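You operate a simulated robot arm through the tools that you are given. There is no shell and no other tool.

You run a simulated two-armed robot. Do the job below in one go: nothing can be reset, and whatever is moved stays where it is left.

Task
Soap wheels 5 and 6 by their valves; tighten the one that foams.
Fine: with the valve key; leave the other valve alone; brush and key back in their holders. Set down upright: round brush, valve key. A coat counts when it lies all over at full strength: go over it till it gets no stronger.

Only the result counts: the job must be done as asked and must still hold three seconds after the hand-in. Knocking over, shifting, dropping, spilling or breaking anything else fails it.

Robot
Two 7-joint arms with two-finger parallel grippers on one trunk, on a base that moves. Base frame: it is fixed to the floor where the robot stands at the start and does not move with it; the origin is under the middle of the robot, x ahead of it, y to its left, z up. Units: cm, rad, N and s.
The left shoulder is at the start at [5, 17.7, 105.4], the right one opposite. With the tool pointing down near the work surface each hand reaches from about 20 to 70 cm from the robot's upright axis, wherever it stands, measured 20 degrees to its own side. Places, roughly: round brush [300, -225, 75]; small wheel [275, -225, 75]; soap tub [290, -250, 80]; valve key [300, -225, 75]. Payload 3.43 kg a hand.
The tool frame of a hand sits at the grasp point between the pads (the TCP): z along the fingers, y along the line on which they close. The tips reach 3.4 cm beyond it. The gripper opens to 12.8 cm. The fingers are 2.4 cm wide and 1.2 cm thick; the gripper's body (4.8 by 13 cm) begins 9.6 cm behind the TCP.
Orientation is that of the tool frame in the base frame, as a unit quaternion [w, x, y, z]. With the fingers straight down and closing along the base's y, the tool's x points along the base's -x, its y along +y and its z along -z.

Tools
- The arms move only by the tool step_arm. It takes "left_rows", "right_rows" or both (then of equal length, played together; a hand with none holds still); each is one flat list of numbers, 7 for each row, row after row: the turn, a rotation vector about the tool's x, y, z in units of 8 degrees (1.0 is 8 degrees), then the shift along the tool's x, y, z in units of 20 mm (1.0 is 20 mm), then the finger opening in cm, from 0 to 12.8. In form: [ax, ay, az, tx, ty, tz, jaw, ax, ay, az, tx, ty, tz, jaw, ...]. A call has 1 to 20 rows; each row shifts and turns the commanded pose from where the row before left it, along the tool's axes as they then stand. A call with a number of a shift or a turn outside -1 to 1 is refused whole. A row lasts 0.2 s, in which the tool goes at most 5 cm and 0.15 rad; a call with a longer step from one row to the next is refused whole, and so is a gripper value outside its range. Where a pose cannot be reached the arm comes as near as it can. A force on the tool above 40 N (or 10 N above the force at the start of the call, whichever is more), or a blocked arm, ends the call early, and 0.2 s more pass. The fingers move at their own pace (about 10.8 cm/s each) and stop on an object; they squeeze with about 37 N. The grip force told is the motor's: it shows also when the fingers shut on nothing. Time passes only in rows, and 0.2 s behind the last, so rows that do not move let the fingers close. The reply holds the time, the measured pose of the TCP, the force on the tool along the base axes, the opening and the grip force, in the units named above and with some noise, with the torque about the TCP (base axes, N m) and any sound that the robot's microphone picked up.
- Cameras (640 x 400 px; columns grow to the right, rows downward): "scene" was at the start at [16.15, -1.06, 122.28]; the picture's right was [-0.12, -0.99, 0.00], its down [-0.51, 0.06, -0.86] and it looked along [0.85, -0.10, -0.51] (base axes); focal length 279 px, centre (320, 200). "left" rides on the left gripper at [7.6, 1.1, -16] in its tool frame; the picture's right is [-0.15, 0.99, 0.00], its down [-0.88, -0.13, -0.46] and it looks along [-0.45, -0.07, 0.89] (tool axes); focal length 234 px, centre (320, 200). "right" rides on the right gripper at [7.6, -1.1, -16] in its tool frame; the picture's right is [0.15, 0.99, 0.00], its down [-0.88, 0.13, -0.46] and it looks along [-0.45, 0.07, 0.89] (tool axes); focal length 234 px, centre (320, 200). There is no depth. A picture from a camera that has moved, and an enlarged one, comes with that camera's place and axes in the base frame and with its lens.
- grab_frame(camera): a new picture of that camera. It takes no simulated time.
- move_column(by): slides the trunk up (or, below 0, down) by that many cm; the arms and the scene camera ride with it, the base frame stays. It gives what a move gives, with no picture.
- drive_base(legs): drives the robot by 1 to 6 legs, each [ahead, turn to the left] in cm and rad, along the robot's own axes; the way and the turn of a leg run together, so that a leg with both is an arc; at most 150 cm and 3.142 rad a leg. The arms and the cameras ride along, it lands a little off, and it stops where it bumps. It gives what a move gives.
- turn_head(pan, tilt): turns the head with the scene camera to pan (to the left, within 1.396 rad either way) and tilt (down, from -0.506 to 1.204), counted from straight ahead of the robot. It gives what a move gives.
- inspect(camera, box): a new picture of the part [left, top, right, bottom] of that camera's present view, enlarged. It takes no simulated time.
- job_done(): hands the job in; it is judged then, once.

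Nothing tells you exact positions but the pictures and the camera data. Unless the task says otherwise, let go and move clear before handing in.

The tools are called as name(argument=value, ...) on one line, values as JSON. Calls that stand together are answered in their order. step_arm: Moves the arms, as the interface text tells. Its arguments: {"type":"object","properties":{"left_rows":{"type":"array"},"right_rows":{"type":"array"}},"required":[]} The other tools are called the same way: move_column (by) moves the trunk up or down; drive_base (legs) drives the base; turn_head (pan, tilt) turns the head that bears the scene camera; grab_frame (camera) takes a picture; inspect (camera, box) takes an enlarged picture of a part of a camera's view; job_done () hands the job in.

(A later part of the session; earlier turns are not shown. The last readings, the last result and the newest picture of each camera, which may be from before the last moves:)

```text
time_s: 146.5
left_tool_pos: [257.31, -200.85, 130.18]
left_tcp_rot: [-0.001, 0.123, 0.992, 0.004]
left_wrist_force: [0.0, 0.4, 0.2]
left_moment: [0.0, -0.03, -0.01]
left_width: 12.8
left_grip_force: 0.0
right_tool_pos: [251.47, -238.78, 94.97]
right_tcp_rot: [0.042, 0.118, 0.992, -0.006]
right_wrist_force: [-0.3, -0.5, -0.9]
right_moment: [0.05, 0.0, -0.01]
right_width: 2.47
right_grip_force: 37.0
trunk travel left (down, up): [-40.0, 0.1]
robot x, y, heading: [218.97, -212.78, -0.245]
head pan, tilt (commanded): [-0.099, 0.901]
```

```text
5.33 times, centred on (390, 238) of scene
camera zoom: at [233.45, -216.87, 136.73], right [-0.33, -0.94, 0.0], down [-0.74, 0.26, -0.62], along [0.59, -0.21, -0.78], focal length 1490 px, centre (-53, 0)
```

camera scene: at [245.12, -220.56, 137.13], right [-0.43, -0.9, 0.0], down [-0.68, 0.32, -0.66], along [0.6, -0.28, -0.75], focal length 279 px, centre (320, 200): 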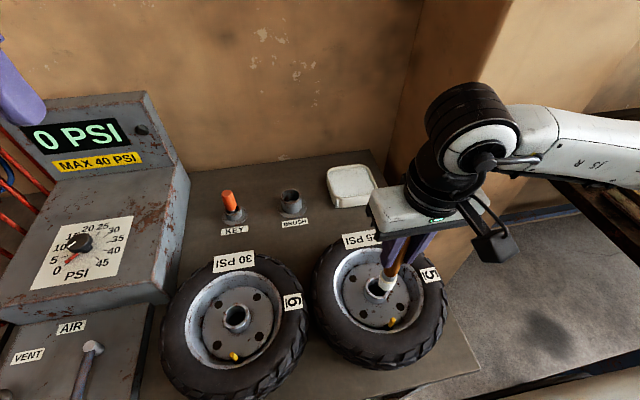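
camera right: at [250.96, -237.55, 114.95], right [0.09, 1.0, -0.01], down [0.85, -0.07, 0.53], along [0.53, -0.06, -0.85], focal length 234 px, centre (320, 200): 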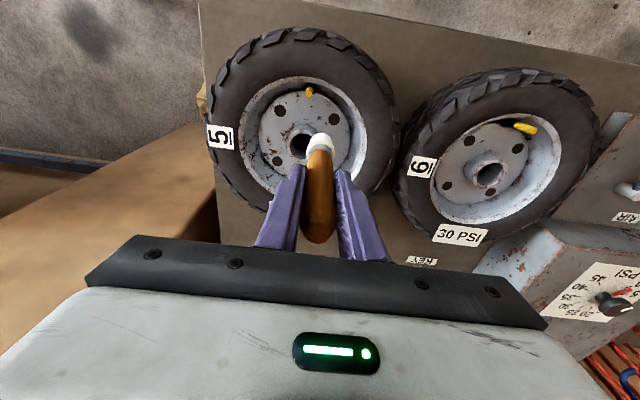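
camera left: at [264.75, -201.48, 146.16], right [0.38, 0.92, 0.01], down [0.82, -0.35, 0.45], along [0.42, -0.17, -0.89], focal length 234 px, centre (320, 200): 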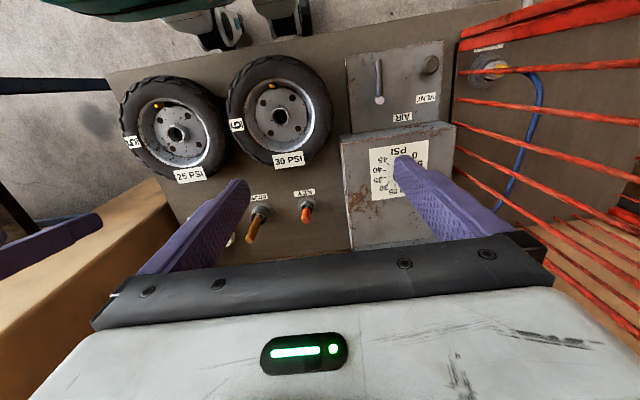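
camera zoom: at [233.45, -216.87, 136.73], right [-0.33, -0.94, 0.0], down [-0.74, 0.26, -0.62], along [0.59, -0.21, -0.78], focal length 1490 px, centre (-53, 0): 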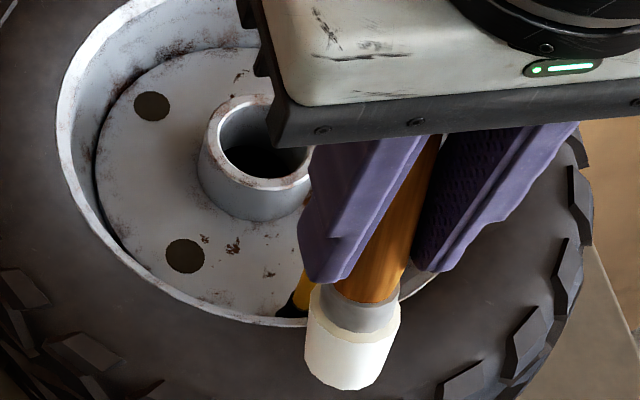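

step_arm(right_rows=[0, 0, 0, 0.012, 0, 0.15, 0])

step_arm(right_rows=[0, 0, 0, 0.012, 0, 0.12, 0])

step_arm(right_rows=[0, 0, 0, 0.01, 0, 0.12, 0])

```text
time_s: 146.9
left_tool_pos: [257.37, -200.94, 130.24]
left_tcp_rot: [-0.001, 0.124, 0.992, 0.003]
left_wrist_force: [0.2, 0.5, 0.1]
left_moment: [-0.03, 0.02, 0.0]
left_width: 12.82
left_grip_force: 0.1
right_tool_pos: [251.65, -238.78, 94.77]
right_tcp_rot: [0.042, 0.119, 0.992, -0.006]
right_wrist_force: [-0.4, -0.7, -0.7]
right_moment: [0.0, 0.01, 0.01]
right_width: 2.48
right_grip_force: 37.1
trunk travel left (down, up): [-40.0, 0.1]
robot x, y, heading: [219.14, -212.15, -0.243]
head pan, tilt (commanded): [-0.099, 0.901]
```

```text
time_s: 147.3
left_tool_pos: [257.41, -200.81, 130.19]
left_tcp_rot: [0.0, 0.123, 0.992, 0.004]
left_wrist_force: [-0.4, -0.8, -0.4]
left_moment: [-0.03, -0.02, -0.01]
left_width: 12.79
left_grip_force: 0.2
right_tool_pos: [251.4, -238.81, 94.44]
right_tcp_rot: [0.042, 0.12, 0.992, -0.005]
right_wrist_force: [-0.3, -0.3, -0.5]
right_moment: [-0.02, -0.03, -0.02]
right_width: 2.45
right_grip_force: 37.8
trunk travel left (down, up): [-40.0, 0.1]
robot x, y, heading: [219.35, -212.31, -0.242]
head pan, tilt (commanded): [-0.099, 0.901]
```

```text
time_s: 147.7
left_tool_pos: [257.31, -200.86, 130.18]
left_tcp_rot: [0.0, 0.124, 0.992, 0.003]
left_wrist_force: [0.2, 0.5, -1.0]
left_moment: [0.01, -0.02, -0.02]
left_width: 12.81
left_grip_force: 0.1
right_tool_pos: [251.52, -238.72, 94.23]
right_tcp_rot: [0.043, 0.119, 0.992, -0.005]
right_wrist_force: [-0.1, -0.1, -1.2]
right_moment: [0.04, 0.0, -0.02]
right_width: 2.49
right_grip_force: 36.5
trunk travel left (down, up): [-40.0, 0.1]
robot x, y, heading: [219.77, -212.6, -0.243]
head pan, tilt (commanded): [-0.099, 0.901]
```

inspect(camera="scene", box=[340, 200, 440, 290])

grab_frame(camera="right")

```text
4.44 times, centred on (390, 245) of scene
camera zoom: at [233.45, -216.87, 136.73], right [-0.33, -0.94, 0.0], down [-0.74, 0.26, -0.62], along [0.59, -0.21, -0.78], focal length 1242 px, centre (9, 0)
```

zoom: 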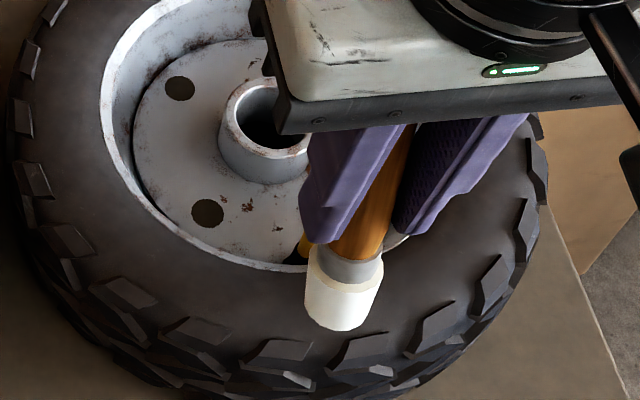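

```text
taken
camera right: at [242.66, -237.6, 109.43], right [0.09, 1.0, -0.01], down [0.85, -0.07, 0.53], along [0.53, -0.06, -0.85], focal length 234 px, centre (320, 200)
```

right: 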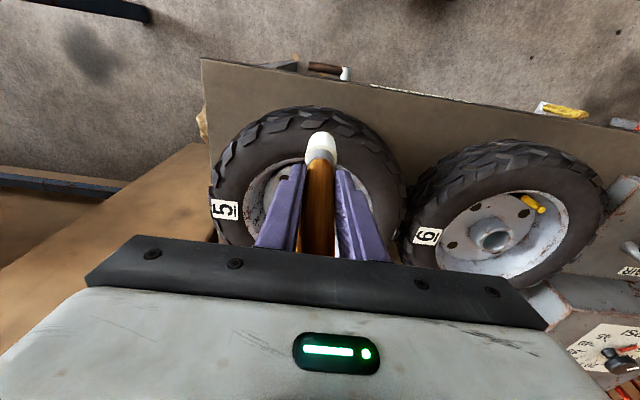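

The tyre side gives no contact yet and I'm using a lot of time. All sides of the stem were already touched without a trace, so the brush is most likely not loaded: my dips were about 2.7 cm off the tub's centre. I'll raise the brush and go back to work it at the true centre, about (292, -253).

step_arm(right_rows=[0, 0, 0, -0.084, 0, -0.996, 0, 0, 0, 0, -0.084, 0, -0.996, 0, 0, 0, 0, -0.084, 0, -0.996, 0, 0, 0, 0, -0.02, 0, -0.3, 0])

drive_base(legs=[[16, 0]])

turn_head(pan=-0.25, tilt=0.78)

grab_frame(camera="scene")

```text
time_s: 148.7
left_tool_pos: [257.34, -200.76, 130.12]
left_tcp_rot: [-0.001, 0.124, 0.992, 0.003]
left_wrist_force: [0.5, 0.4, 1.1]
left_moment: [0.02, -0.02, 0.03]
left_width: 12.81
left_grip_force: 0.1
right_tool_pos: [251.52, -238.68, 100.61]
right_tcp_rot: [0.042, 0.119, 0.992, -0.006]
right_wrist_force: [0.0, 0.4, -1.2]
right_moment: [0.01, -0.01, 0.0]
right_width: 2.49
right_grip_force: 37.1
trunk travel left (down, up): [-40.0, 0.1]
robot x, y, heading: [218.99, -212.88, -0.242]
head pan, tilt (commanded): [-0.099, 0.901]
```

```text
time_s: 150.2
left_tool_pos: [271.74, -204.36, 130.16]
left_tcp_rot: [-0.001, 0.122, 0.993, 0.004]
left_wrist_force: [-0.4, -0.4, 0.3]
left_moment: [-0.03, -0.05, 0.04]
left_width: 12.82
left_grip_force: 0.1
right_tool_pos: [265.94, -242.1, 100.77]
right_tcp_rot: [0.042, 0.118, 0.992, -0.006]
right_wrist_force: [0.0, 0.5, -0.6]
right_moment: [-0.01, -0.01, -0.02]
right_width: 2.5
right_grip_force: 37.0
trunk travel left (down, up): [-40.0, 0.1]
robot x, y, heading: [233.88, -216.37, -0.248]
head pan, tilt (commanded): [-0.099, 0.901]
stopped in leg 1: the robot was blocked; the commanded pose is now the measured one
```

```text
time_s: 150.9
left_tool_pos: [271.93, -204.31, 130.1]
left_tcp_rot: [-0.002, 0.123, 0.992, 0.006]
left_wrist_force: [-0.3, 0.0, -0.2]
left_moment: [-0.01, -0.02, -0.01]
left_width: 12.82
left_grip_force: 0.1
right_tool_pos: [266.15, -242.31, 100.74]
right_tcp_rot: [0.042, 0.119, 0.992, -0.005]
right_wrist_force: [-0.7, -0.7, -0.4]
right_moment: [-0.01, 0.04, 0.01]
right_width: 2.49
right_grip_force: 37.0
trunk travel left (down, up): [-40.0, 0.1]
robot x, y, heading: [233.88, -216.13, -0.244]
head pan, tilt (commanded): [-0.25, 0.78]
```

```text
taken
camera scene: at [248.05, -221.73, 137.67], right [-0.47, -0.88, 0.0], down [-0.62, 0.33, -0.71], along [0.63, -0.33, -0.7], focal length 279 px, centre (320, 200)
```

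scene: 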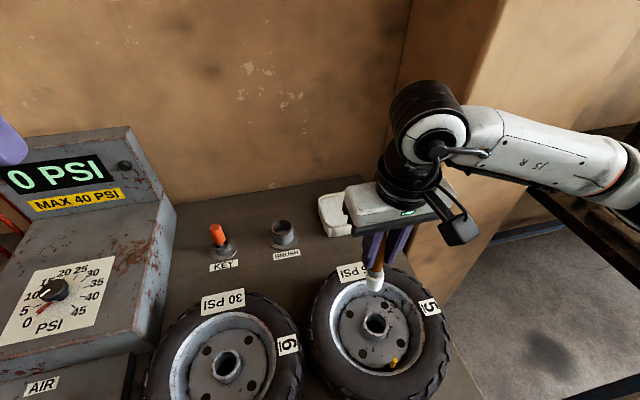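

I was blocked just at the end, with knees at the bench, so I'll back off 1 cm at once. Then I'll reach the tub's centre with a little more forward tilt.

drive_base(legs=[[-1, 0]])

step_arm(right_rows=[0, 0, 0, -0.997, -0.154, 0.0836, 0, 0, 0, 0, -0.997, -0.154, 0.0836, 0, 0, 0, 0, -0.997, -0.154, 0.0836, 0, 0, 0, 0, -0.997, -0.154, 0.0836, 0, 0, 0, 0, -0.997, -0.154, 0.0836, 0, 0, 0, 0, -0.997, -0.154, 0.0836, 0, 0, 0, 0, -0.997, -0.154, 0.0836, 0, 0, 0, 0, -0.997, -0.154, 0.0836, 0, 0, 0, 0, -0.997, -0.154, 0.0836, 0, 0, 0, 0, -0.997, -0.154, 0.0836, 0, 0, 0, 0, -0.997, -0.154, 0.0836, 0, 0, 0, 0, -0.997, -0.154, 0.0836, 0, 0, -0.25, 0, -0.997, -0.154, 0.0836, 0, 0, -0.25, 0, -0.997, -0.154, 0.0836, 0])

grab_frame(camera="right")

inspect(camera="scene", box=[300, 110, 420, 230])

```text
time_s: 151.7
left_tool_pos: [270.86, -204.04, 130.05]
left_tcp_rot: [-0.002, 0.123, 0.992, 0.004]
left_wrist_force: [-0.2, -0.3, -1.1]
left_moment: [-0.03, -0.03, 0.03]
left_width: 12.79
left_grip_force: 0.0
right_tool_pos: [265.14, -241.96, 100.74]
right_tcp_rot: [0.043, 0.118, 0.992, -0.006]
right_wrist_force: [-0.1, 0.1, -0.2]
right_moment: [0.0, -0.01, -0.01]
right_width: 2.47
right_grip_force: 37.2
trunk travel left (down, up): [-40.0, 0.1]
robot x, y, heading: [232.9, -216.2, -0.242]
head pan, tilt (commanded): [-0.25, 0.78]
```

```text
time_s: 154.7
left_tool_pos: [270.98, -204.19, 130.12]
left_tcp_rot: [-0.002, 0.123, 0.992, 0.004]
left_wrist_force: [0.2, -0.2, 0.0]
left_moment: [0.04, 0.03, 0.02]
left_width: 12.81
left_grip_force: 0.0
right_tool_pos: [291.13, -252.82, 100.61]
right_tcp_rot: [0.077, 0.118, 0.99, -0.01]
right_wrist_force: [-0.9, 0.1, -1.2]
right_moment: [-0.01, 0.02, -0.01]
right_width: 2.48
right_grip_force: 37.1
trunk travel left (down, up): [-40.0, 0.1]
robot x, y, heading: [232.87, -215.76, -0.246]
head pan, tilt (commanded): [-0.25, 0.78]
```

```text
taken
camera right: at [281.34, -251.43, 115.21], right [0.09, 1.0, -0.02], down [0.81, -0.06, 0.59], along [0.58, -0.07, -0.81], focal length 234 px, centre (320, 200)
```

right: 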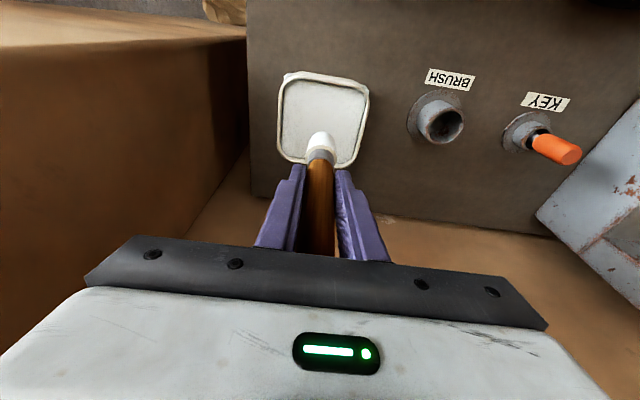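

```text
3.33 times, centred on (360, 170) of scene
camera zoom: at [247.12, -221.49, 137.68], right [-0.47, -0.88, 0.0], down [-0.62, 0.33, -0.71], along [0.63, -0.34, -0.7], focal length 931 px, centre (187, 300)
```

zoom: 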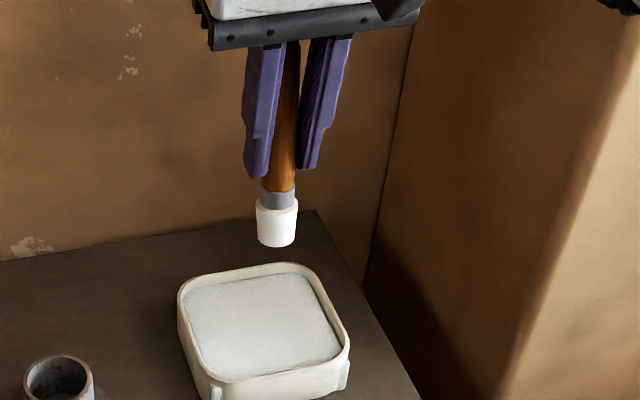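

The brush has slid about 1.5 cm further up in my grip (tip now about 9.9 cm below the TCP), so I must press gently from now on. I'll lower toward the tub's centre.

step_arm(right_rows=[0, 0, 0, 0.153, 0, 0.988, 0, 0, 0, 0, 0.153, 0, 0.988, 0, 0, 0, 0, 0.153, 0, 0.988, 0, 0, 0, 0, 0.153, 0, 0.988, 0, 0, 0, 0, 0.07, 0, 0.45, 0])

step_arm(right_rows=[0, 0, 0, 0.02, 0, 0.15, 0])

step_arm(right_rows=[0, 0, 0, 0.02, 0, 0.12, 0])

inspect(camera="scene", box=[300, 110, 420, 230])

```text
time_s: 155.9
left_tool_pos: [271.03, -204.15, 129.99]
left_tcp_rot: [-0.002, 0.123, 0.992, 0.005]
left_wrist_force: [0.3, 0.6, 0.0]
left_moment: [-0.01, -0.02, -0.02]
left_width: 12.83
left_grip_force: 0.0
right_tool_pos: [291.4, -252.72, 91.83]
right_tcp_rot: [0.078, 0.118, 0.99, -0.01]
right_wrist_force: [0.8, 0.1, -0.4]
right_moment: [0.02, 0.0, -0.02]
right_width: 2.48
right_grip_force: 37.2
trunk travel left (down, up): [-40.0, 0.1]
robot x, y, heading: [232.83, -215.97, -0.246]
head pan, tilt (commanded): [-0.25, 0.78]
```

```text
time_s: 156.3
left_tool_pos: [270.96, -204.08, 130.03]
left_tcp_rot: [-0.003, 0.122, 0.992, 0.005]
left_wrist_force: [-0.7, 0.3, -1.0]
left_moment: [0.0, -0.03, 0.03]
left_width: 12.79
left_grip_force: 0.0
right_tool_pos: [291.35, -252.68, 91.43]
right_tcp_rot: [0.077, 0.116, 0.99, -0.009]
right_wrist_force: [0.4, -0.4, -0.2]
right_moment: [0.01, -0.01, 0.01]
right_width: 2.48
right_grip_force: 36.6
trunk travel left (down, up): [-40.0, 0.1]
robot x, y, heading: [232.89, -216.49, -0.24]
head pan, tilt (commanded): [-0.25, 0.78]
```

```text
time_s: 156.7
left_tool_pos: [270.99, -204.07, 130.01]
left_tcp_rot: [-0.002, 0.123, 0.992, 0.005]
left_wrist_force: [0.1, -0.4, -0.4]
left_moment: [0.0, 0.04, -0.01]
left_width: 12.79
left_grip_force: 0.0
right_tool_pos: [291.29, -252.73, 91.31]
right_tcp_rot: [0.077, 0.118, 0.99, -0.01]
right_wrist_force: [-0.2, 0.3, -1.2]
right_moment: [0.02, 0.01, -0.01]
right_width: 2.49
right_grip_force: 37.1
trunk travel left (down, up): [-40.0, 0.1]
robot x, y, heading: [233.05, -216.24, -0.242]
head pan, tilt (commanded): [-0.25, 0.78]
```

```text
3.33 times, centred on (360, 170) of scene
camera zoom: at [247.1, -221.51, 137.68], right [-0.47, -0.88, 0.0], down [-0.62, 0.33, -0.71], along [0.63, -0.34, -0.7], focal length 931 px, centre (187, 300)
```

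zoom: 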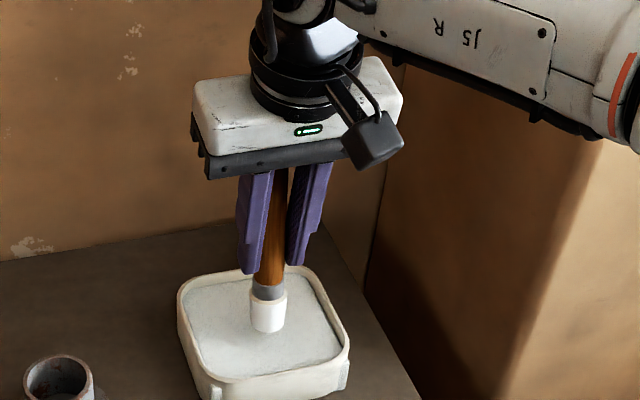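

step_arm(right_rows=[0, 0, 0, 0.03, 0, 0.2, 0, 0, 0, 0, 0.02, 0, 0.15, 0])

step_arm(right_rows=[0, 0, 0, 0.015, 0, 0.1, 0])

step_arm(right_rows=[0, 0, 0, 0.015, 0, 0.1, 0])

```text
time_s: 157.3
left_tool_pos: [271.1, -204.06, 130.0]
left_tcp_rot: [-0.002, 0.123, 0.992, 0.004]
left_wrist_force: [0.4, -0.3, -0.8]
left_moment: [0.0, -0.01, -0.02]
left_width: 12.79
left_grip_force: 0.1
right_tool_pos: [291.37, -252.62, 90.7]
right_tcp_rot: [0.077, 0.118, 0.99, -0.01]
right_wrist_force: [0.5, -0.5, 0.5]
right_moment: [-0.01, 0.0, 0.01]
right_width: 2.5
right_grip_force: 37.0
trunk travel left (down, up): [-40.0, 0.1]
robot x, y, heading: [233.2, -215.8, -0.245]
head pan, tilt (commanded): [-0.25, 0.78]
```

```text
time_s: 157.7
left_tool_pos: [271.05, -204.14, 130.12]
left_tcp_rot: [-0.003, 0.123, 0.992, 0.004]
left_wrist_force: [0.0, -0.4, 0.2]
left_moment: [-0.06, -0.01, -0.03]
left_width: 12.79
left_grip_force: 0.1
right_tool_pos: [291.42, -252.74, 90.33]
right_tcp_rot: [0.077, 0.116, 0.99, -0.009]
right_wrist_force: [0.4, 0.3, -1.6]
right_moment: [0.03, -0.01, -0.01]
right_width: 2.48
right_grip_force: 37.1
trunk travel left (down, up): [-40.0, 0.1]
robot x, y, heading: [232.78, -216.11, -0.242]
head pan, tilt (commanded): [-0.25, 0.78]
```

```text
time_s: 158.1
left_tool_pos: [271.05, -204.18, 130.12]
left_tcp_rot: [-0.002, 0.124, 0.992, 0.005]
left_wrist_force: [0.3, 0.2, -0.7]
left_moment: [0.02, -0.01, -0.01]
left_width: 12.81
left_grip_force: 0.1
right_tool_pos: [291.4, -252.72, 90.23]
right_tcp_rot: [0.076, 0.117, 0.99, -0.01]
right_wrist_force: [0.2, 0.0, -0.1]
right_moment: [0.0, -0.02, 0.01]
right_width: 2.45
right_grip_force: 36.8
trunk travel left (down, up): [-40.0, 0.1]
robot x, y, heading: [233.23, -215.8, -0.241]
head pan, tilt (commanded): [-0.25, 0.78]
```

step_arm(right_rows=[0, 0, 0, 0.015, 0, 0.1, 0])

step_arm(right_rows=[0, 0, 0, 0.015, 0, 0.1, 0])

step_arm(right_rows=[0, 0, 0, 0.015, 0, 0.1, 0])

inspect(camera="scene", box=[300, 130, 400, 230])

```text
time_s: 158.5
left_tool_pos: [270.88, -204.12, 130.06]
left_tcp_rot: [-0.002, 0.123, 0.992, 0.004]
left_wrist_force: [0.9, -0.6, -0.4]
left_moment: [0.02, -0.01, 0.0]
left_width: 12.78
left_grip_force: 0.1
right_tool_pos: [291.19, -252.77, 89.98]
right_tcp_rot: [0.077, 0.117, 0.99, -0.009]
right_wrist_force: [-0.4, -0.5, -0.7]
right_moment: [0.0, -0.01, 0.01]
right_width: 2.48
right_grip_force: 37.0
trunk travel left (down, up): [-40.0, 0.1]
robot x, y, heading: [232.64, -216.13, -0.241]
head pan, tilt (commanded): [-0.25, 0.78]
```

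```text
time_s: 158.9
left_tool_pos: [271.04, -204.1, 130.04]
left_tcp_rot: [-0.002, 0.123, 0.992, 0.004]
left_wrist_force: [-0.3, 0.2, 0.5]
left_moment: [0.0, -0.03, 0.02]
left_width: 12.82
left_grip_force: 0.0
right_tool_pos: [291.44, -252.91, 89.74]
right_tcp_rot: [0.076, 0.119, 0.99, -0.01]
right_wrist_force: [0.4, -0.6, -0.1]
right_moment: [0.01, 0.05, 0.0]
right_width: 2.47
right_grip_force: 36.6
trunk travel left (down, up): [-40.0, 0.1]
robot x, y, heading: [233.24, -216.19, -0.239]
head pan, tilt (commanded): [-0.25, 0.78]
```

```text
time_s: 159.3
left_tool_pos: [271.0, -204.12, 130.09]
left_tcp_rot: [-0.002, 0.122, 0.992, 0.004]
left_wrist_force: [-1.4, 0.0, -0.1]
left_moment: [0.0, 0.01, -0.01]
left_width: 12.8
left_grip_force: 0.1
right_tool_pos: [291.41, -252.86, 89.55]
right_tcp_rot: [0.075, 0.118, 0.99, -0.011]
right_wrist_force: [0.6, -0.4, -0.9]
right_moment: [-0.01, 0.0, 0.01]
right_width: 2.47
right_grip_force: 37.3
trunk travel left (down, up): [-40.0, 0.1]
robot x, y, heading: [232.96, -216.1, -0.24]
head pan, tilt (commanded): [-0.25, 0.78]
```

```text
4.00 times, centred on (350, 180) of scene
camera zoom: at [247.1, -221.5, 137.68], right [-0.47, -0.88, 0.0], down [-0.62, 0.33, -0.71], along [0.63, -0.34, -0.7], focal length 1117 px, centre (200, 280)
```

zoom: 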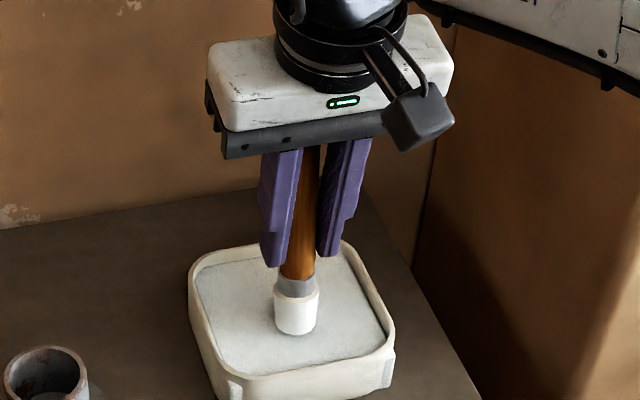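

step_arm(right_rows=[0, 0, 0, 0.015, 0, 0.1, 0])

step_arm(right_rows=[0, 0, 0, 0.015, 0, 0.1, 0])

step_arm(right_rows=[0, 0, 0, 0.015, 0, 0.1, 0])

```text
time_s: 159.7
left_tool_pos: [270.93, -204.1, 130.12]
left_tcp_rot: [-0.002, 0.123, 0.992, 0.005]
left_wrist_force: [-0.1, 0.0, 0.2]
left_moment: [0.04, 0.01, 0.0]
left_width: 12.8
left_grip_force: 0.1
right_tool_pos: [291.39, -252.85, 89.54]
right_tcp_rot: [0.077, 0.117, 0.99, -0.01]
right_wrist_force: [0.9, 0.0, -0.5]
right_moment: [0.02, 0.0, 0.0]
right_width: 2.46
right_grip_force: 37.2
trunk travel left (down, up): [-40.0, 0.1]
robot x, y, heading: [233.07, -215.91, -0.239]
head pan, tilt (commanded): [-0.25, 0.78]
```

```text
time_s: 160.1
left_tool_pos: [271.05, -204.17, 130.1]
left_tcp_rot: [-0.001, 0.122, 0.992, 0.005]
left_wrist_force: [-0.3, -0.5, -0.3]
left_moment: [0.0, 0.01, -0.03]
left_width: 12.79
left_grip_force: 0.0
right_tool_pos: [291.39, -252.86, 89.19]
right_tcp_rot: [0.078, 0.118, 0.99, -0.01]
right_wrist_force: [-0.3, -0.1, -0.4]
right_moment: [0.01, -0.01, 0.01]
right_width: 2.5
right_grip_force: 36.7
trunk travel left (down, up): [-40.0, 0.1]
robot x, y, heading: [232.98, -215.92, -0.238]
head pan, tilt (commanded): [-0.25, 0.78]
```

```text
time_s: 160.5
left_tool_pos: [270.88, -204.14, 130.16]
left_tcp_rot: [-0.002, 0.122, 0.992, 0.005]
left_wrist_force: [0.2, 0.3, -0.9]
left_moment: [0.05, 0.0, -0.03]
left_width: 12.8
left_grip_force: 0.1
right_tool_pos: [291.43, -252.94, 89.2]
right_tcp_rot: [0.077, 0.118, 0.99, -0.01]
right_wrist_force: [-2.2, -1.0, 7.7]
right_moment: [-0.12, 0.15, -0.04]
right_width: 2.5
right_grip_force: 36.7
trunk travel left (down, up): [-40.0, 0.1]
robot x, y, heading: [232.87, -216.09, -0.235]
head pan, tilt (commanded): [-0.25, 0.78]
```

In light contact at the tub's centre (8 N). I'll rub across and dwell for a few seconds.

step_arm(right_rows=[0, 0, 0, 0, 0.4, 0.02, 0, 0, 0, 0, 0, 0.4, 0, 0, 0, 0, 0, 0, -0.4, 0, 0, 0, 0, 0, 0, -0.4, 0, 0, 0, 0, 0, 0, -0.4, 0, 0, 0, 0, 0, 0, -0.4, 0, 0, 0, 0, 0, 0, 0.4, 0, 0, 0, 0, 0, 0, 0.4, 0, 0, 0, 0, 0, 0.3, 0, -0.046, 0, 0, 0, 0, 0.3, 0, -0.046, 0, 0, 0, 0, -0.3, 0, 0.046, 0, 0, 0, 0, -0.3, 0, 0.046, 0, 0, 0, 0, 0, 0, 0, 0, 0, 0, 0, 0, 0, 0, 0, 0, 0, 0, 0, 0, 0, 0])

step_arm(right_rows=[0, 0, 0, -0.153, 0, -0.988, 0, 0, 0, 0, -0.153, 0, -0.988, 0, 0, 0, 0, -0.153, 0, -0.988, 0, 0, 0, 0, -0.153, 0, -0.988, 0, 0, 0, 0, -0.153, 0, -0.988, 0])

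inspect(camera="scene", box=[300, 110, 420, 230])

inspect(camera="right", box=[260, 70, 380, 180])

```text
time_s: 163.7
left_tool_pos: [270.68, -203.94, 130.2]
left_tcp_rot: [-0.002, 0.123, 0.992, 0.005]
left_wrist_force: [-0.6, 0.4, -0.1]
left_moment: [-0.02, -0.02, -0.02]
left_width: 12.79
left_grip_force: 0.0
right_tool_pos: [291.15, -252.77, 89.13]
right_tcp_rot: [0.078, 0.117, 0.99, -0.01]
right_wrist_force: [-6.7, 2.7, 19.4]
right_moment: [0.31, 0.4, 0.08]
right_width: 2.49
right_grip_force: 36.6
trunk travel left (down, up): [-40.0, 0.1]
robot x, y, heading: [232.66, -216.14, -0.24]
head pan, tilt (commanded): [-0.25, 0.78]
```

```text
time_s: 164.9
left_tool_pos: [270.96, -204.21, 130.16]
left_tcp_rot: [-0.002, 0.123, 0.992, 0.005]
left_wrist_force: [-0.3, 0.7, 0.2]
left_moment: [-0.03, 0.0, -0.01]
left_width: 12.82
left_grip_force: 0.1
right_tool_pos: [291.4, -252.96, 98.92]
right_tcp_rot: [0.077, 0.117, 0.99, -0.01]
right_wrist_force: [-0.1, 0.5, -1.5]
right_moment: [0.0, 0.0, 0.01]
right_width: 2.48
right_grip_force: 36.8
trunk travel left (down, up): [-40.0, 0.1]
robot x, y, heading: [232.91, -215.75, -0.24]
head pan, tilt (commanded): [-0.25, 0.78]
```

```text
3.33 times, centred on (360, 170) of scene
camera zoom: at [247.08, -221.49, 137.68], right [-0.47, -0.88, 0.0], down [-0.62, 0.33, -0.71], along [0.63, -0.34, -0.7], focal length 931 px, centre (187, 300)
```

zoom: 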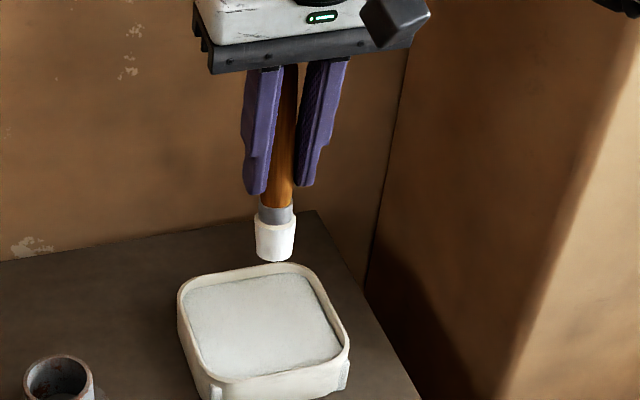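

```text
3.64 times, centred on (320, 125) of right
camera zoom: at [281.52, -251.55, 113.57], right [0.09, 1.0, -0.02], down [0.81, -0.06, 0.59], along [0.58, -0.07, -0.81], focal length 852 px, centre (320, 473)
```

zoom: 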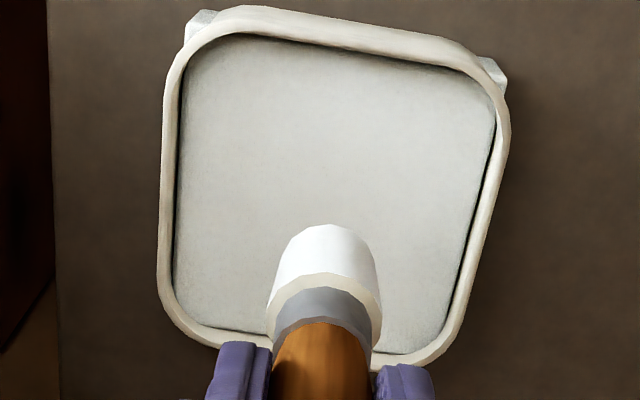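

I'll test on the fresh valve, wheel 6: back off 13 cm and carry the brush over to it.

drive_base(legs=[[-13, 0]])

step_arm(right_rows=[0, 0, 0, 0.747, 0.959, -0.1157, 0, 0, 0, 0, 0.747, 0.959, -0.1157, 0, 0, 0, 0, 0.747, 0.959, -0.1157, 0, 0, 0, 0, 0.747, 0.959, -0.1157, 0, 0, 0, 0, 0.747, 0.959, -0.1157, 0, 0, 0, 0, 0.747, 0.959, -0.1157, 0, 0, 0, 0, 0.747, 0.959, -0.1157, 0, 0, 0, 0, 0.747, 0.959, -0.1157, 0, 0, 0, 0, 0.747, 0.959, -0.1157, 0, 0, 0, 0, 0.747, 0.959, -0.1157, 0, 0, 0, 0, 0.747, 0.959, -0.1157, 0, 0, 0, 0, 0.747, 0.959, -0.1157, 0, 0, 0, 0, 0.747, 0.959, -0.1157, 0, 0, 0, 0, 0.747, 0.959, -0.1157, 0, 0, 0, 0, 0.747, 0.959, -0.1157, 0])

turn_head(pan=0.1, tilt=0.9)

grab_frame(camera="scene")

grab_frame(camera="right")

```text
time_s: 166.1
left_tool_pos: [258.44, -201.03, 130.02]
left_tcp_rot: [-0.002, 0.122, 0.992, 0.005]
left_wrist_force: [-1.1, 0.2, 0.0]
left_moment: [-0.02, -0.05, -0.03]
left_width: 12.8
left_grip_force: 0.0
right_tool_pos: [278.78, -249.84, 99.06]
right_tcp_rot: [0.076, 0.119, 0.99, -0.01]
right_wrist_force: [-1.1, -0.9, -0.5]
right_moment: [0.0, -0.04, 0.03]
right_width: 2.46
right_grip_force: 36.4
trunk travel left (down, up): [-40.0, 0.1]
robot x, y, heading: [220.35, -212.78, -0.241]
head pan, tilt (commanded): [-0.25, 0.78]
```

```text
time_s: 169.3
left_tool_pos: [258.43, -200.88, 129.98]
left_tcp_rot: [-0.002, 0.123, 0.992, 0.004]
left_wrist_force: [0.0, -0.9, 0.2]
left_moment: [0.01, 0.0, 0.02]
left_width: 12.79
left_grip_force: 0.2
right_tool_pos: [263.66, -216.52, 98.93]
right_tcp_rot: [0.077, 0.118, 0.99, -0.009]
right_wrist_force: [-0.3, -0.3, -0.4]
right_moment: [0.0, 0.01, 0.01]
right_width: 2.5
right_grip_force: 37.0
trunk travel left (down, up): [-40.0, 0.1]
robot x, y, heading: [220.51, -212.73, -0.24]
head pan, tilt (commanded): [-0.25, 0.78]
```

```text
time_s: 170.2
left_tool_pos: [258.45, -201.14, 130.1]
left_tcp_rot: [-0.002, 0.123, 0.992, 0.005]
left_wrist_force: [0.2, -0.4, -0.3]
left_moment: [0.0, -0.03, 0.02]
left_width: 12.79
left_grip_force: 0.0
right_tool_pos: [263.64, -216.5, 98.79]
right_tcp_rot: [0.078, 0.117, 0.99, -0.01]
right_wrist_force: [0.4, -0.4, -0.3]
right_moment: [-0.01, -0.02, 0.02]
right_width: 2.46
right_grip_force: 37.0
trunk travel left (down, up): [-40.0, 0.1]
robot x, y, heading: [220.25, -213.1, -0.24]
head pan, tilt (commanded): [0.099, 0.901]
```

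```text
taken
camera scene: at [234.87, -215.65, 136.74], right [-0.14, -0.99, 0.0], down [-0.78, 0.11, -0.62], along [0.61, -0.09, -0.78], focal length 279 px, centre (320, 200)
```

scene: 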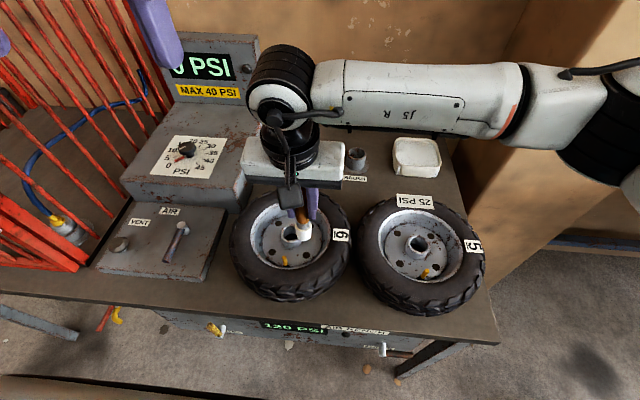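

```text
taken
camera right: at [253.73, -215.2, 113.42], right [0.09, 1.0, -0.02], down [0.81, -0.06, 0.59], along [0.58, -0.07, -0.81], focal length 234 px, centre (320, 200)
```

right: 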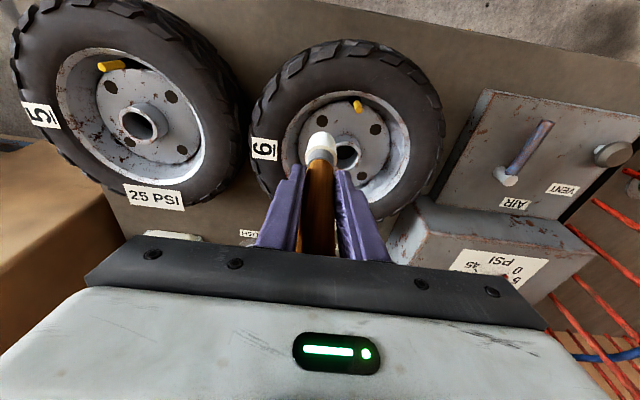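

step_arm(right_rows=[0, 0, 0, 0.963, 0.935, -0.149, 0, 0, 0, 0, 0.963, 0.935, -0.149, 0, 0, 0, 0, 0.12, 0, 0.75, 0, 0, 0, 0, 0.11, 0, 0.7, 0])

inspect(camera="scene", box=[240, 200, 340, 290])

inspect(camera="right", box=[270, 70, 390, 175])

```text
time_s: 171.2
left_tool_pos: [258.45, -200.99, 130.11]
left_tcp_rot: [-0.002, 0.122, 0.992, 0.004]
left_wrist_force: [0.9, 0.1, 0.0]
left_moment: [0.02, 0.01, -0.02]
left_width: 12.8
left_grip_force: 0.0
right_tool_pos: [260.95, -212.23, 95.92]
right_tcp_rot: [0.076, 0.117, 0.99, -0.009]
right_wrist_force: [0.1, 0.4, -1.0]
right_moment: [0.01, 0.0, 0.0]
right_width: 2.48
right_grip_force: 36.9
trunk travel left (down, up): [-40.0, 0.1]
robot x, y, heading: [220.28, -212.94, -0.24]
head pan, tilt (commanded): [0.099, 0.901]
```

```text
4.44 times, centred on (290, 245) of scene
camera zoom: at [234.87, -215.63, 136.74], right [-0.14, -0.99, 0.0], down [-0.78, 0.11, -0.62], along [0.61, -0.09, -0.78], focal length 1242 px, centre (453, 0)
```

zoom: 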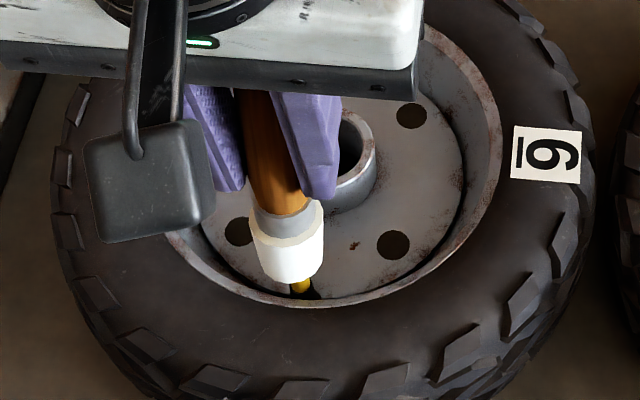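

```text
3.81 times, centred on (330, 122) of right
camera zoom: at [250.97, -210.74, 110.48], right [0.09, 1.0, -0.02], down [0.81, -0.06, 0.59], along [0.58, -0.07, -0.81], focal length 892 px, centre (282, 495)
```

zoom: 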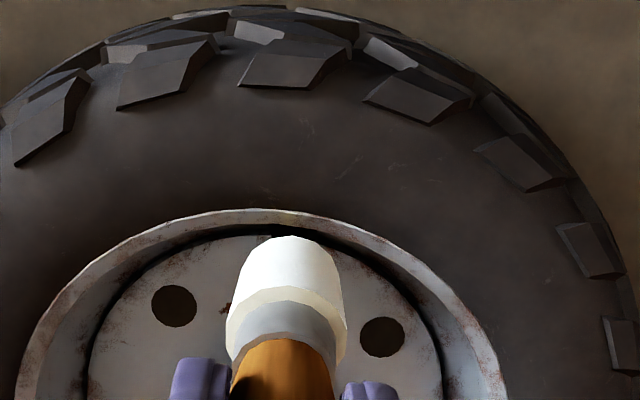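

step_arm(right_rows=[0, 0, 0, 0.02, -0.2, 0.12, 0])

step_arm(right_rows=[0, 0, 0, 0.02, 0, 0.12, 0])

step_arm(right_rows=[0, 0, 0, 0.015, 0, 0.1, 0])

```text
time_s: 171.6
left_tool_pos: [258.45, -201.13, 130.15]
left_tcp_rot: [-0.002, 0.122, 0.992, 0.005]
left_wrist_force: [0.7, 0.4, -0.3]
left_moment: [0.01, 0.01, -0.05]
left_width: 12.8
left_grip_force: 0.1
right_tool_pos: [260.72, -212.48, 95.73]
right_tcp_rot: [0.076, 0.118, 0.99, -0.009]
right_wrist_force: [0.8, 0.1, 0.3]
right_moment: [0.0, -0.01, -0.01]
right_width: 2.47
right_grip_force: 37.1
trunk travel left (down, up): [-40.0, 0.1]
robot x, y, heading: [220.05, -213.18, -0.241]
head pan, tilt (commanded): [0.099, 0.901]
```

```text
time_s: 172.0
left_tool_pos: [258.41, -200.93, 129.97]
left_tcp_rot: [-0.002, 0.124, 0.992, 0.005]
left_wrist_force: [0.2, -0.5, -0.1]
left_moment: [0.0, 0.0, 0.01]
left_width: 12.79
left_grip_force: 0.2
right_tool_pos: [260.64, -212.55, 95.4]
right_tcp_rot: [0.077, 0.118, 0.99, -0.011]
right_wrist_force: [0.3, 0.6, -0.9]
right_moment: [-0.01, -0.01, -0.01]
right_width: 2.47
right_grip_force: 37.4
trunk travel left (down, up): [-40.0, 0.1]
robot x, y, heading: [220.27, -213.1, -0.241]
head pan, tilt (commanded): [0.099, 0.901]
```

```text
time_s: 172.4
left_tool_pos: [258.54, -201.04, 129.95]
left_tcp_rot: [-0.002, 0.123, 0.992, 0.005]
left_wrist_force: [-0.1, -0.3, -0.7]
left_moment: [-0.01, -0.01, 0.01]
left_width: 12.82
left_grip_force: 0.1
right_tool_pos: [260.58, -212.6, 95.21]
right_tcp_rot: [0.077, 0.118, 0.99, -0.01]
right_wrist_force: [0.2, -0.7, -0.9]
right_moment: [0.01, 0.01, 0.01]
right_width: 2.51
right_grip_force: 37.3
trunk travel left (down, up): [-40.0, 0.1]
robot x, y, heading: [220.41, -212.79, -0.24]
head pan, tilt (commanded): [0.099, 0.901]
```

step_arm(right_rows=[0, 0, 0, 0.015, 0, 0.1, 0])

step_arm(right_rows=[0, 0, 0, 0.015, 0, 0.08, 0])

step_arm(right_rows=[0, 0, 0, 0.01, 0, 0.06, 0])

inspect(camera="scene", box=[250, 220, 330, 290])

```text
time_s: 172.8
left_tool_pos: [258.5, -201.03, 130.04]
left_tcp_rot: [-0.002, 0.122, 0.993, 0.004]
left_wrist_force: [0.7, -0.9, 0.1]
left_moment: [-0.02, 0.01, 0.0]
left_width: 12.82
left_grip_force: 0.0
right_tool_pos: [260.65, -212.43, 95.06]
right_tcp_rot: [0.076, 0.118, 0.99, -0.01]
right_wrist_force: [0.6, 0.2, -0.6]
right_moment: [0.01, 0.0, 0.04]
right_width: 2.49
right_grip_force: 37.1
trunk travel left (down, up): [-40.0, 0.1]
robot x, y, heading: [220.34, -212.61, -0.245]
head pan, tilt (commanded): [0.099, 0.901]
```

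```text
time_s: 173.2
left_tool_pos: [258.53, -201.06, 130.08]
left_tcp_rot: [-0.002, 0.122, 0.993, 0.005]
left_wrist_force: [0.2, -0.1, 0.6]
left_moment: [0.01, 0.02, 0.0]
left_width: 12.8
left_grip_force: 0.1
right_tool_pos: [260.56, -212.39, 94.93]
right_tcp_rot: [0.076, 0.119, 0.99, -0.01]
right_wrist_force: [-0.1, 0.0, -0.4]
right_moment: [-0.02, -0.03, 0.03]
right_width: 2.49
right_grip_force: 36.4
trunk travel left (down, up): [-40.0, 0.1]
robot x, y, heading: [220.18, -212.6, -0.238]
head pan, tilt (commanded): [0.099, 0.901]
```

```text
time_s: 173.6
left_tool_pos: [258.5, -201.02, 130.08]
left_tcp_rot: [-0.003, 0.123, 0.992, 0.004]
left_wrist_force: [0.2, 0.3, -0.2]
left_moment: [0.01, 0.03, 0.0]
left_width: 12.8
left_grip_force: 0.1
right_tool_pos: [260.54, -212.43, 94.87]
right_tcp_rot: [0.077, 0.118, 0.99, -0.01]
right_wrist_force: [-0.1, -0.1, -0.1]
right_moment: [-0.04, 0.0, -0.03]
right_width: 2.49
right_grip_force: 37.0
trunk travel left (down, up): [-40.0, 0.1]
robot x, y, heading: [220.34, -212.9, -0.244]
head pan, tilt (commanded): [0.099, 0.901]
```

```text
5.71 times, centred on (290, 255) of scene
camera zoom: at [234.87, -215.64, 136.74], right [-0.14, -0.99, 0.0], down [-0.78, 0.11, -0.62], along [0.61, -0.09, -0.78], focal length 1596 px, centre (491, -114)
```

zoom: 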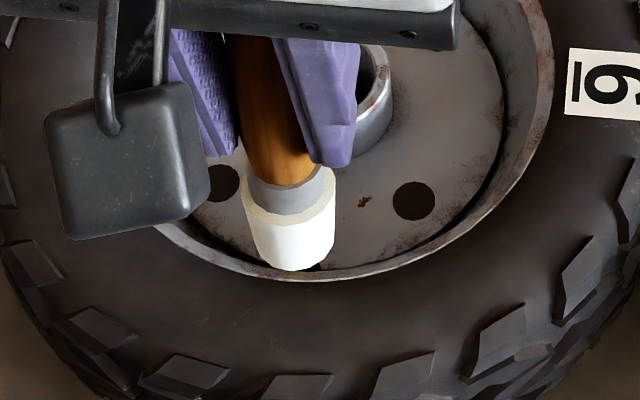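

step_arm(right_rows=[0, 0, 0, 0.01, 0, 0.07, 0])

step_arm(right_rows=[0, 0, 0, 0.01, 0, 0.07, 0])

step_arm(right_rows=[0, 0, 0, 0.01, 0, 0.07, 0])

```text
time_s: 174.0
left_tool_pos: [258.56, -201.06, 130.16]
left_tcp_rot: [-0.002, 0.122, 0.992, 0.005]
left_wrist_force: [0.0, 0.1, 0.5]
left_moment: [0.0, 0.02, 0.03]
left_width: 12.8
left_grip_force: 0.0
right_tool_pos: [260.5, -212.35, 94.76]
right_tcp_rot: [0.078, 0.117, 0.99, -0.01]
right_wrist_force: [-2.9, 0.8, 8.1]
right_moment: [-0.01, 0.11, 0.02]
right_width: 2.48
right_grip_force: 36.8
trunk travel left (down, up): [-40.0, 0.1]
robot x, y, heading: [220.58, -212.91, -0.243]
head pan, tilt (commanded): [0.099, 0.901]
```

```text
time_s: 174.4
left_tool_pos: [258.33, -201.05, 130.15]
left_tcp_rot: [-0.001, 0.122, 0.992, 0.004]
left_wrist_force: [0.7, 0.1, -0.4]
left_moment: [0.03, 0.01, 0.04]
left_width: 12.81
left_grip_force: 0.0
right_tool_pos: [260.42, -212.37, 94.75]
right_tcp_rot: [0.078, 0.118, 0.99, -0.008]
right_wrist_force: [-3.4, 0.5, 19.2]
right_moment: [0.1, 0.04, 0.02]
right_width: 2.48
right_grip_force: 36.8
trunk travel left (down, up): [-40.0, 0.1]
robot x, y, heading: [220.36, -212.9, -0.243]
head pan, tilt (commanded): [0.099, 0.901]
```

```text
time_s: 174.8
left_tool_pos: [258.21, -201.02, 130.24]
left_tcp_rot: [-0.001, 0.123, 0.992, 0.005]
left_wrist_force: [0.0, -0.2, -0.3]
left_moment: [0.01, -0.01, 0.01]
left_width: 12.78
left_grip_force: 0.1
right_tool_pos: [260.55, -212.3, 94.67]
right_tcp_rot: [0.079, 0.118, 0.99, -0.009]
right_wrist_force: [-3.5, -1.2, 32.6]
right_moment: [-0.04, -0.06, 0.0]
right_width: 2.46
right_grip_force: 37.2
trunk travel left (down, up): [-40.0, 0.1]
robot x, y, heading: [220.05, -213.12, -0.239]
head pan, tilt (commanded): [0.099, 0.901]
```

step_arm(right_rows=[0, 0, 0, -0.02, 0, -0.12, 0, 0, 0, 0, 0.2, 0, -0.031, 0, 0, 0, 0, 0, 0.2, 0, 0, 0, 0, 0, -0.2, 0, 0.031, 0, 0, 0, 0, -0.2, 0, 0.031, 0, 0, 0, 0, 0, -0.2, 0, 0, 0, 0, 0, 0, -0.2, 0, 0, 0, 0, 0, 0.2, 0, -0.031, 0, 0, 0, 0, 0.2, 0, -0.031, 0, 0, 0, 0, 0, 0.2, 0, 0, 0, 0, 0, -0.2, 0, 0.031, 0])

step_arm(right_rows=[0, 0, 0, -0.153, 0, -0.988, 0, 0, 0, 0, -0.153, 0, -0.988, 0, 0, 0, 0, -0.8, -0.3, 0.124, 0, 0, 0, 0, -0.8, -0.3, 0.124, 0, 0, 0, 0, -0.8, -0.3, 0.124, 0, 0, 0, 0, -0.8, -0.3, 0.124, 0])

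inspect(camera="scene", box=[250, 230, 330, 290])

inspect(camera="right", box=[300, 60, 400, 130])

```text
time_s: 177.2
left_tool_pos: [258.35, -201.08, 130.21]
left_tcp_rot: [-0.001, 0.123, 0.992, 0.005]
left_wrist_force: [0.4, 1.3, 1.3]
left_moment: [0.01, 0.05, 0.0]
left_width: 12.8
left_grip_force: 0.1
right_tool_pos: [260.58, -212.56, 94.74]
right_tcp_rot: [0.077, 0.118, 0.99, -0.01]
right_wrist_force: [-2.7, -4.3, 25.0]
right_moment: [-0.32, -0.06, -0.02]
right_width: 2.49
right_grip_force: 37.1
trunk travel left (down, up): [-40.0, 0.1]
robot x, y, heading: [220.43, -212.48, -0.245]
head pan, tilt (commanded): [0.099, 0.901]
```

```text
time_s: 178.6
left_tool_pos: [258.38, -201.09, 130.13]
left_tcp_rot: [-0.001, 0.122, 0.992, 0.005]
left_wrist_force: [1.2, 0.6, 0.0]
left_moment: [-0.02, -0.01, -0.01]
left_width: 12.81
left_grip_force: 0.1
right_tool_pos: [266.19, -216.39, 98.35]
right_tcp_rot: [0.076, 0.118, 0.99, -0.01]
right_wrist_force: [0.7, -0.5, -1.0]
right_moment: [0.01, 0.01, -0.01]
right_width: 2.49
right_grip_force: 37.1
trunk travel left (down, up): [-40.0, 0.1]
robot x, y, heading: [220.33, -213.02, -0.237]
head pan, tilt (commanded): [0.099, 0.901]
```

```text
6.67 times, centred on (290, 260) of scene
camera zoom: at [234.88, -215.65, 136.73], right [-0.14, -0.99, 0.0], down [-0.78, 0.11, -0.62], along [0.61, -0.09, -0.78], focal length 1862 px, centre (520, -200)
```

zoom: 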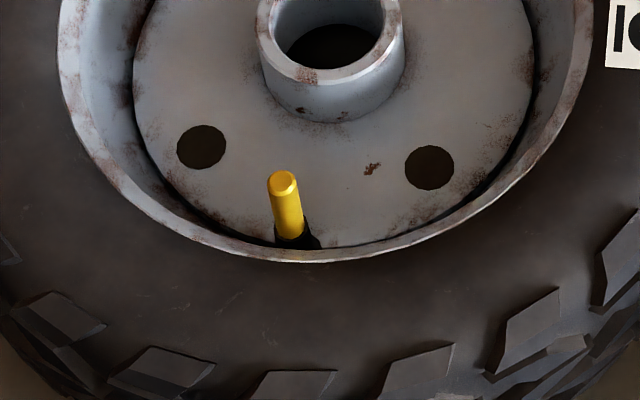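

```text
5.71 times, centred on (350, 95) of right
camera zoom: at [256.41, -214.91, 113.11], right [0.09, 1.0, -0.02], down [0.81, -0.06, 0.59], along [0.58, -0.07, -0.81], focal length 1338 px, centre (149, 800)
```

zoom: 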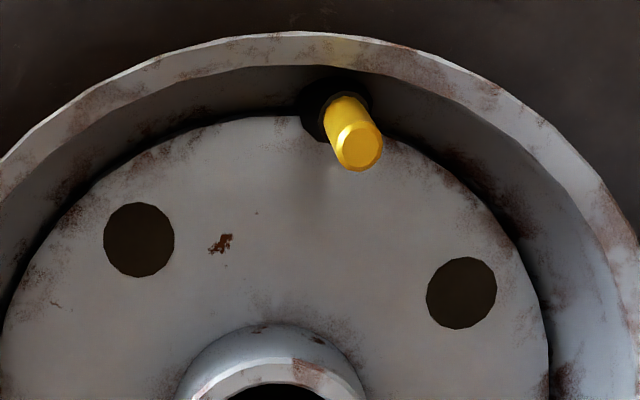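

Still nothing on valve 6 either. I'll now test the wheel surface right beside the valve on the near side, the rim lip and tyre, with real light contact.

step_arm(right_rows=[0, 0, 0, 0.885, 0.303, -0.137, 0, 0, 0, 0, 0.885, 0.303, -0.137, 0, 0, 0, 0, 0.885, 0.303, -0.137, 0, 0, 0, 0, 0.885, 0.303, -0.137, 0, 0, 0, 0, 0.885, 0.303, -0.137, 0, 0, 0, 0, 0.12, 0, 0.8, 0, 0, 0, 0, 0.12, 0, 0.8, 0])

inspect(camera="scene", box=[240, 220, 340, 300])

step_arm(right_rows=[0, 0, 0, 0.03, 0, 0.2, 0])

step_arm(right_rows=[0, 0, 0, 0.02, 0, 0.12, 0])

```text
time_s: 180.2
left_tool_pos: [258.44, -200.93, 130.02]
left_tcp_rot: [-0.002, 0.123, 0.992, 0.004]
left_wrist_force: [0.2, 0.5, 0.0]
left_moment: [0.01, 0.01, 0.04]
left_width: 12.79
left_grip_force: 0.0
right_tool_pos: [258.38, -211.08, 95.39]
right_tcp_rot: [0.077, 0.117, 0.99, -0.01]
right_wrist_force: [-0.1, 0.0, -0.3]
right_moment: [0.06, 0.01, 0.02]
right_width: 2.47
right_grip_force: 36.3
trunk travel left (down, up): [-40.0, 0.1]
robot x, y, heading: [220.47, -212.74, -0.238]
head pan, tilt (commanded): [0.099, 0.901]
```

```text
5.00 times, centred on (290, 260) of scene
camera zoom: at [234.87, -215.63, 136.74], right [-0.14, -0.99, 0.0], down [-0.78, 0.11, -0.62], along [0.61, -0.09, -0.78], focal length 1397 px, centre (470, -100)
```

zoom: 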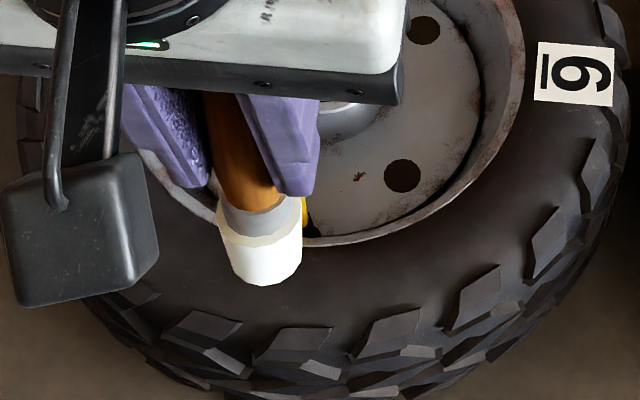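

```text
time_s: 180.6
left_tool_pos: [258.56, -201.02, 130.04]
left_tcp_rot: [-0.002, 0.122, 0.993, 0.005]
left_wrist_force: [0.1, 0.6, 0.3]
left_moment: [0.01, -0.02, -0.02]
left_width: 12.8
left_grip_force: 0.0
right_tool_pos: [258.39, -211.01, 94.91]
right_tcp_rot: [0.077, 0.118, 0.99, -0.01]
right_wrist_force: [0.1, 0.8, -1.3]
right_moment: [0.01, 0.0, 0.02]
right_width: 2.49
right_grip_force: 37.0
trunk travel left (down, up): [-40.0, 0.1]
robot x, y, heading: [220.54, -213.01, -0.241]
head pan, tilt (commanded): [0.099, 0.901]
```

```text
time_s: 181.0
left_tool_pos: [258.56, -200.96, 130.01]
left_tcp_rot: [-0.001, 0.123, 0.992, 0.004]
left_wrist_force: [0.5, -0.8, 1.2]
left_moment: [0.01, 0.02, 0.04]
left_width: 12.79
left_grip_force: 0.1
right_tool_pos: [258.32, -211.09, 94.64]
right_tcp_rot: [0.076, 0.118, 0.99, -0.01]
right_wrist_force: [0.5, -0.9, -1.2]
right_moment: [0.0, 0.04, -0.02]
right_width: 2.49
right_grip_force: 36.8
trunk travel left (down, up): [-40.0, 0.1]
robot x, y, heading: [220.42, -212.73, -0.239]
head pan, tilt (commanded): [0.099, 0.901]
```

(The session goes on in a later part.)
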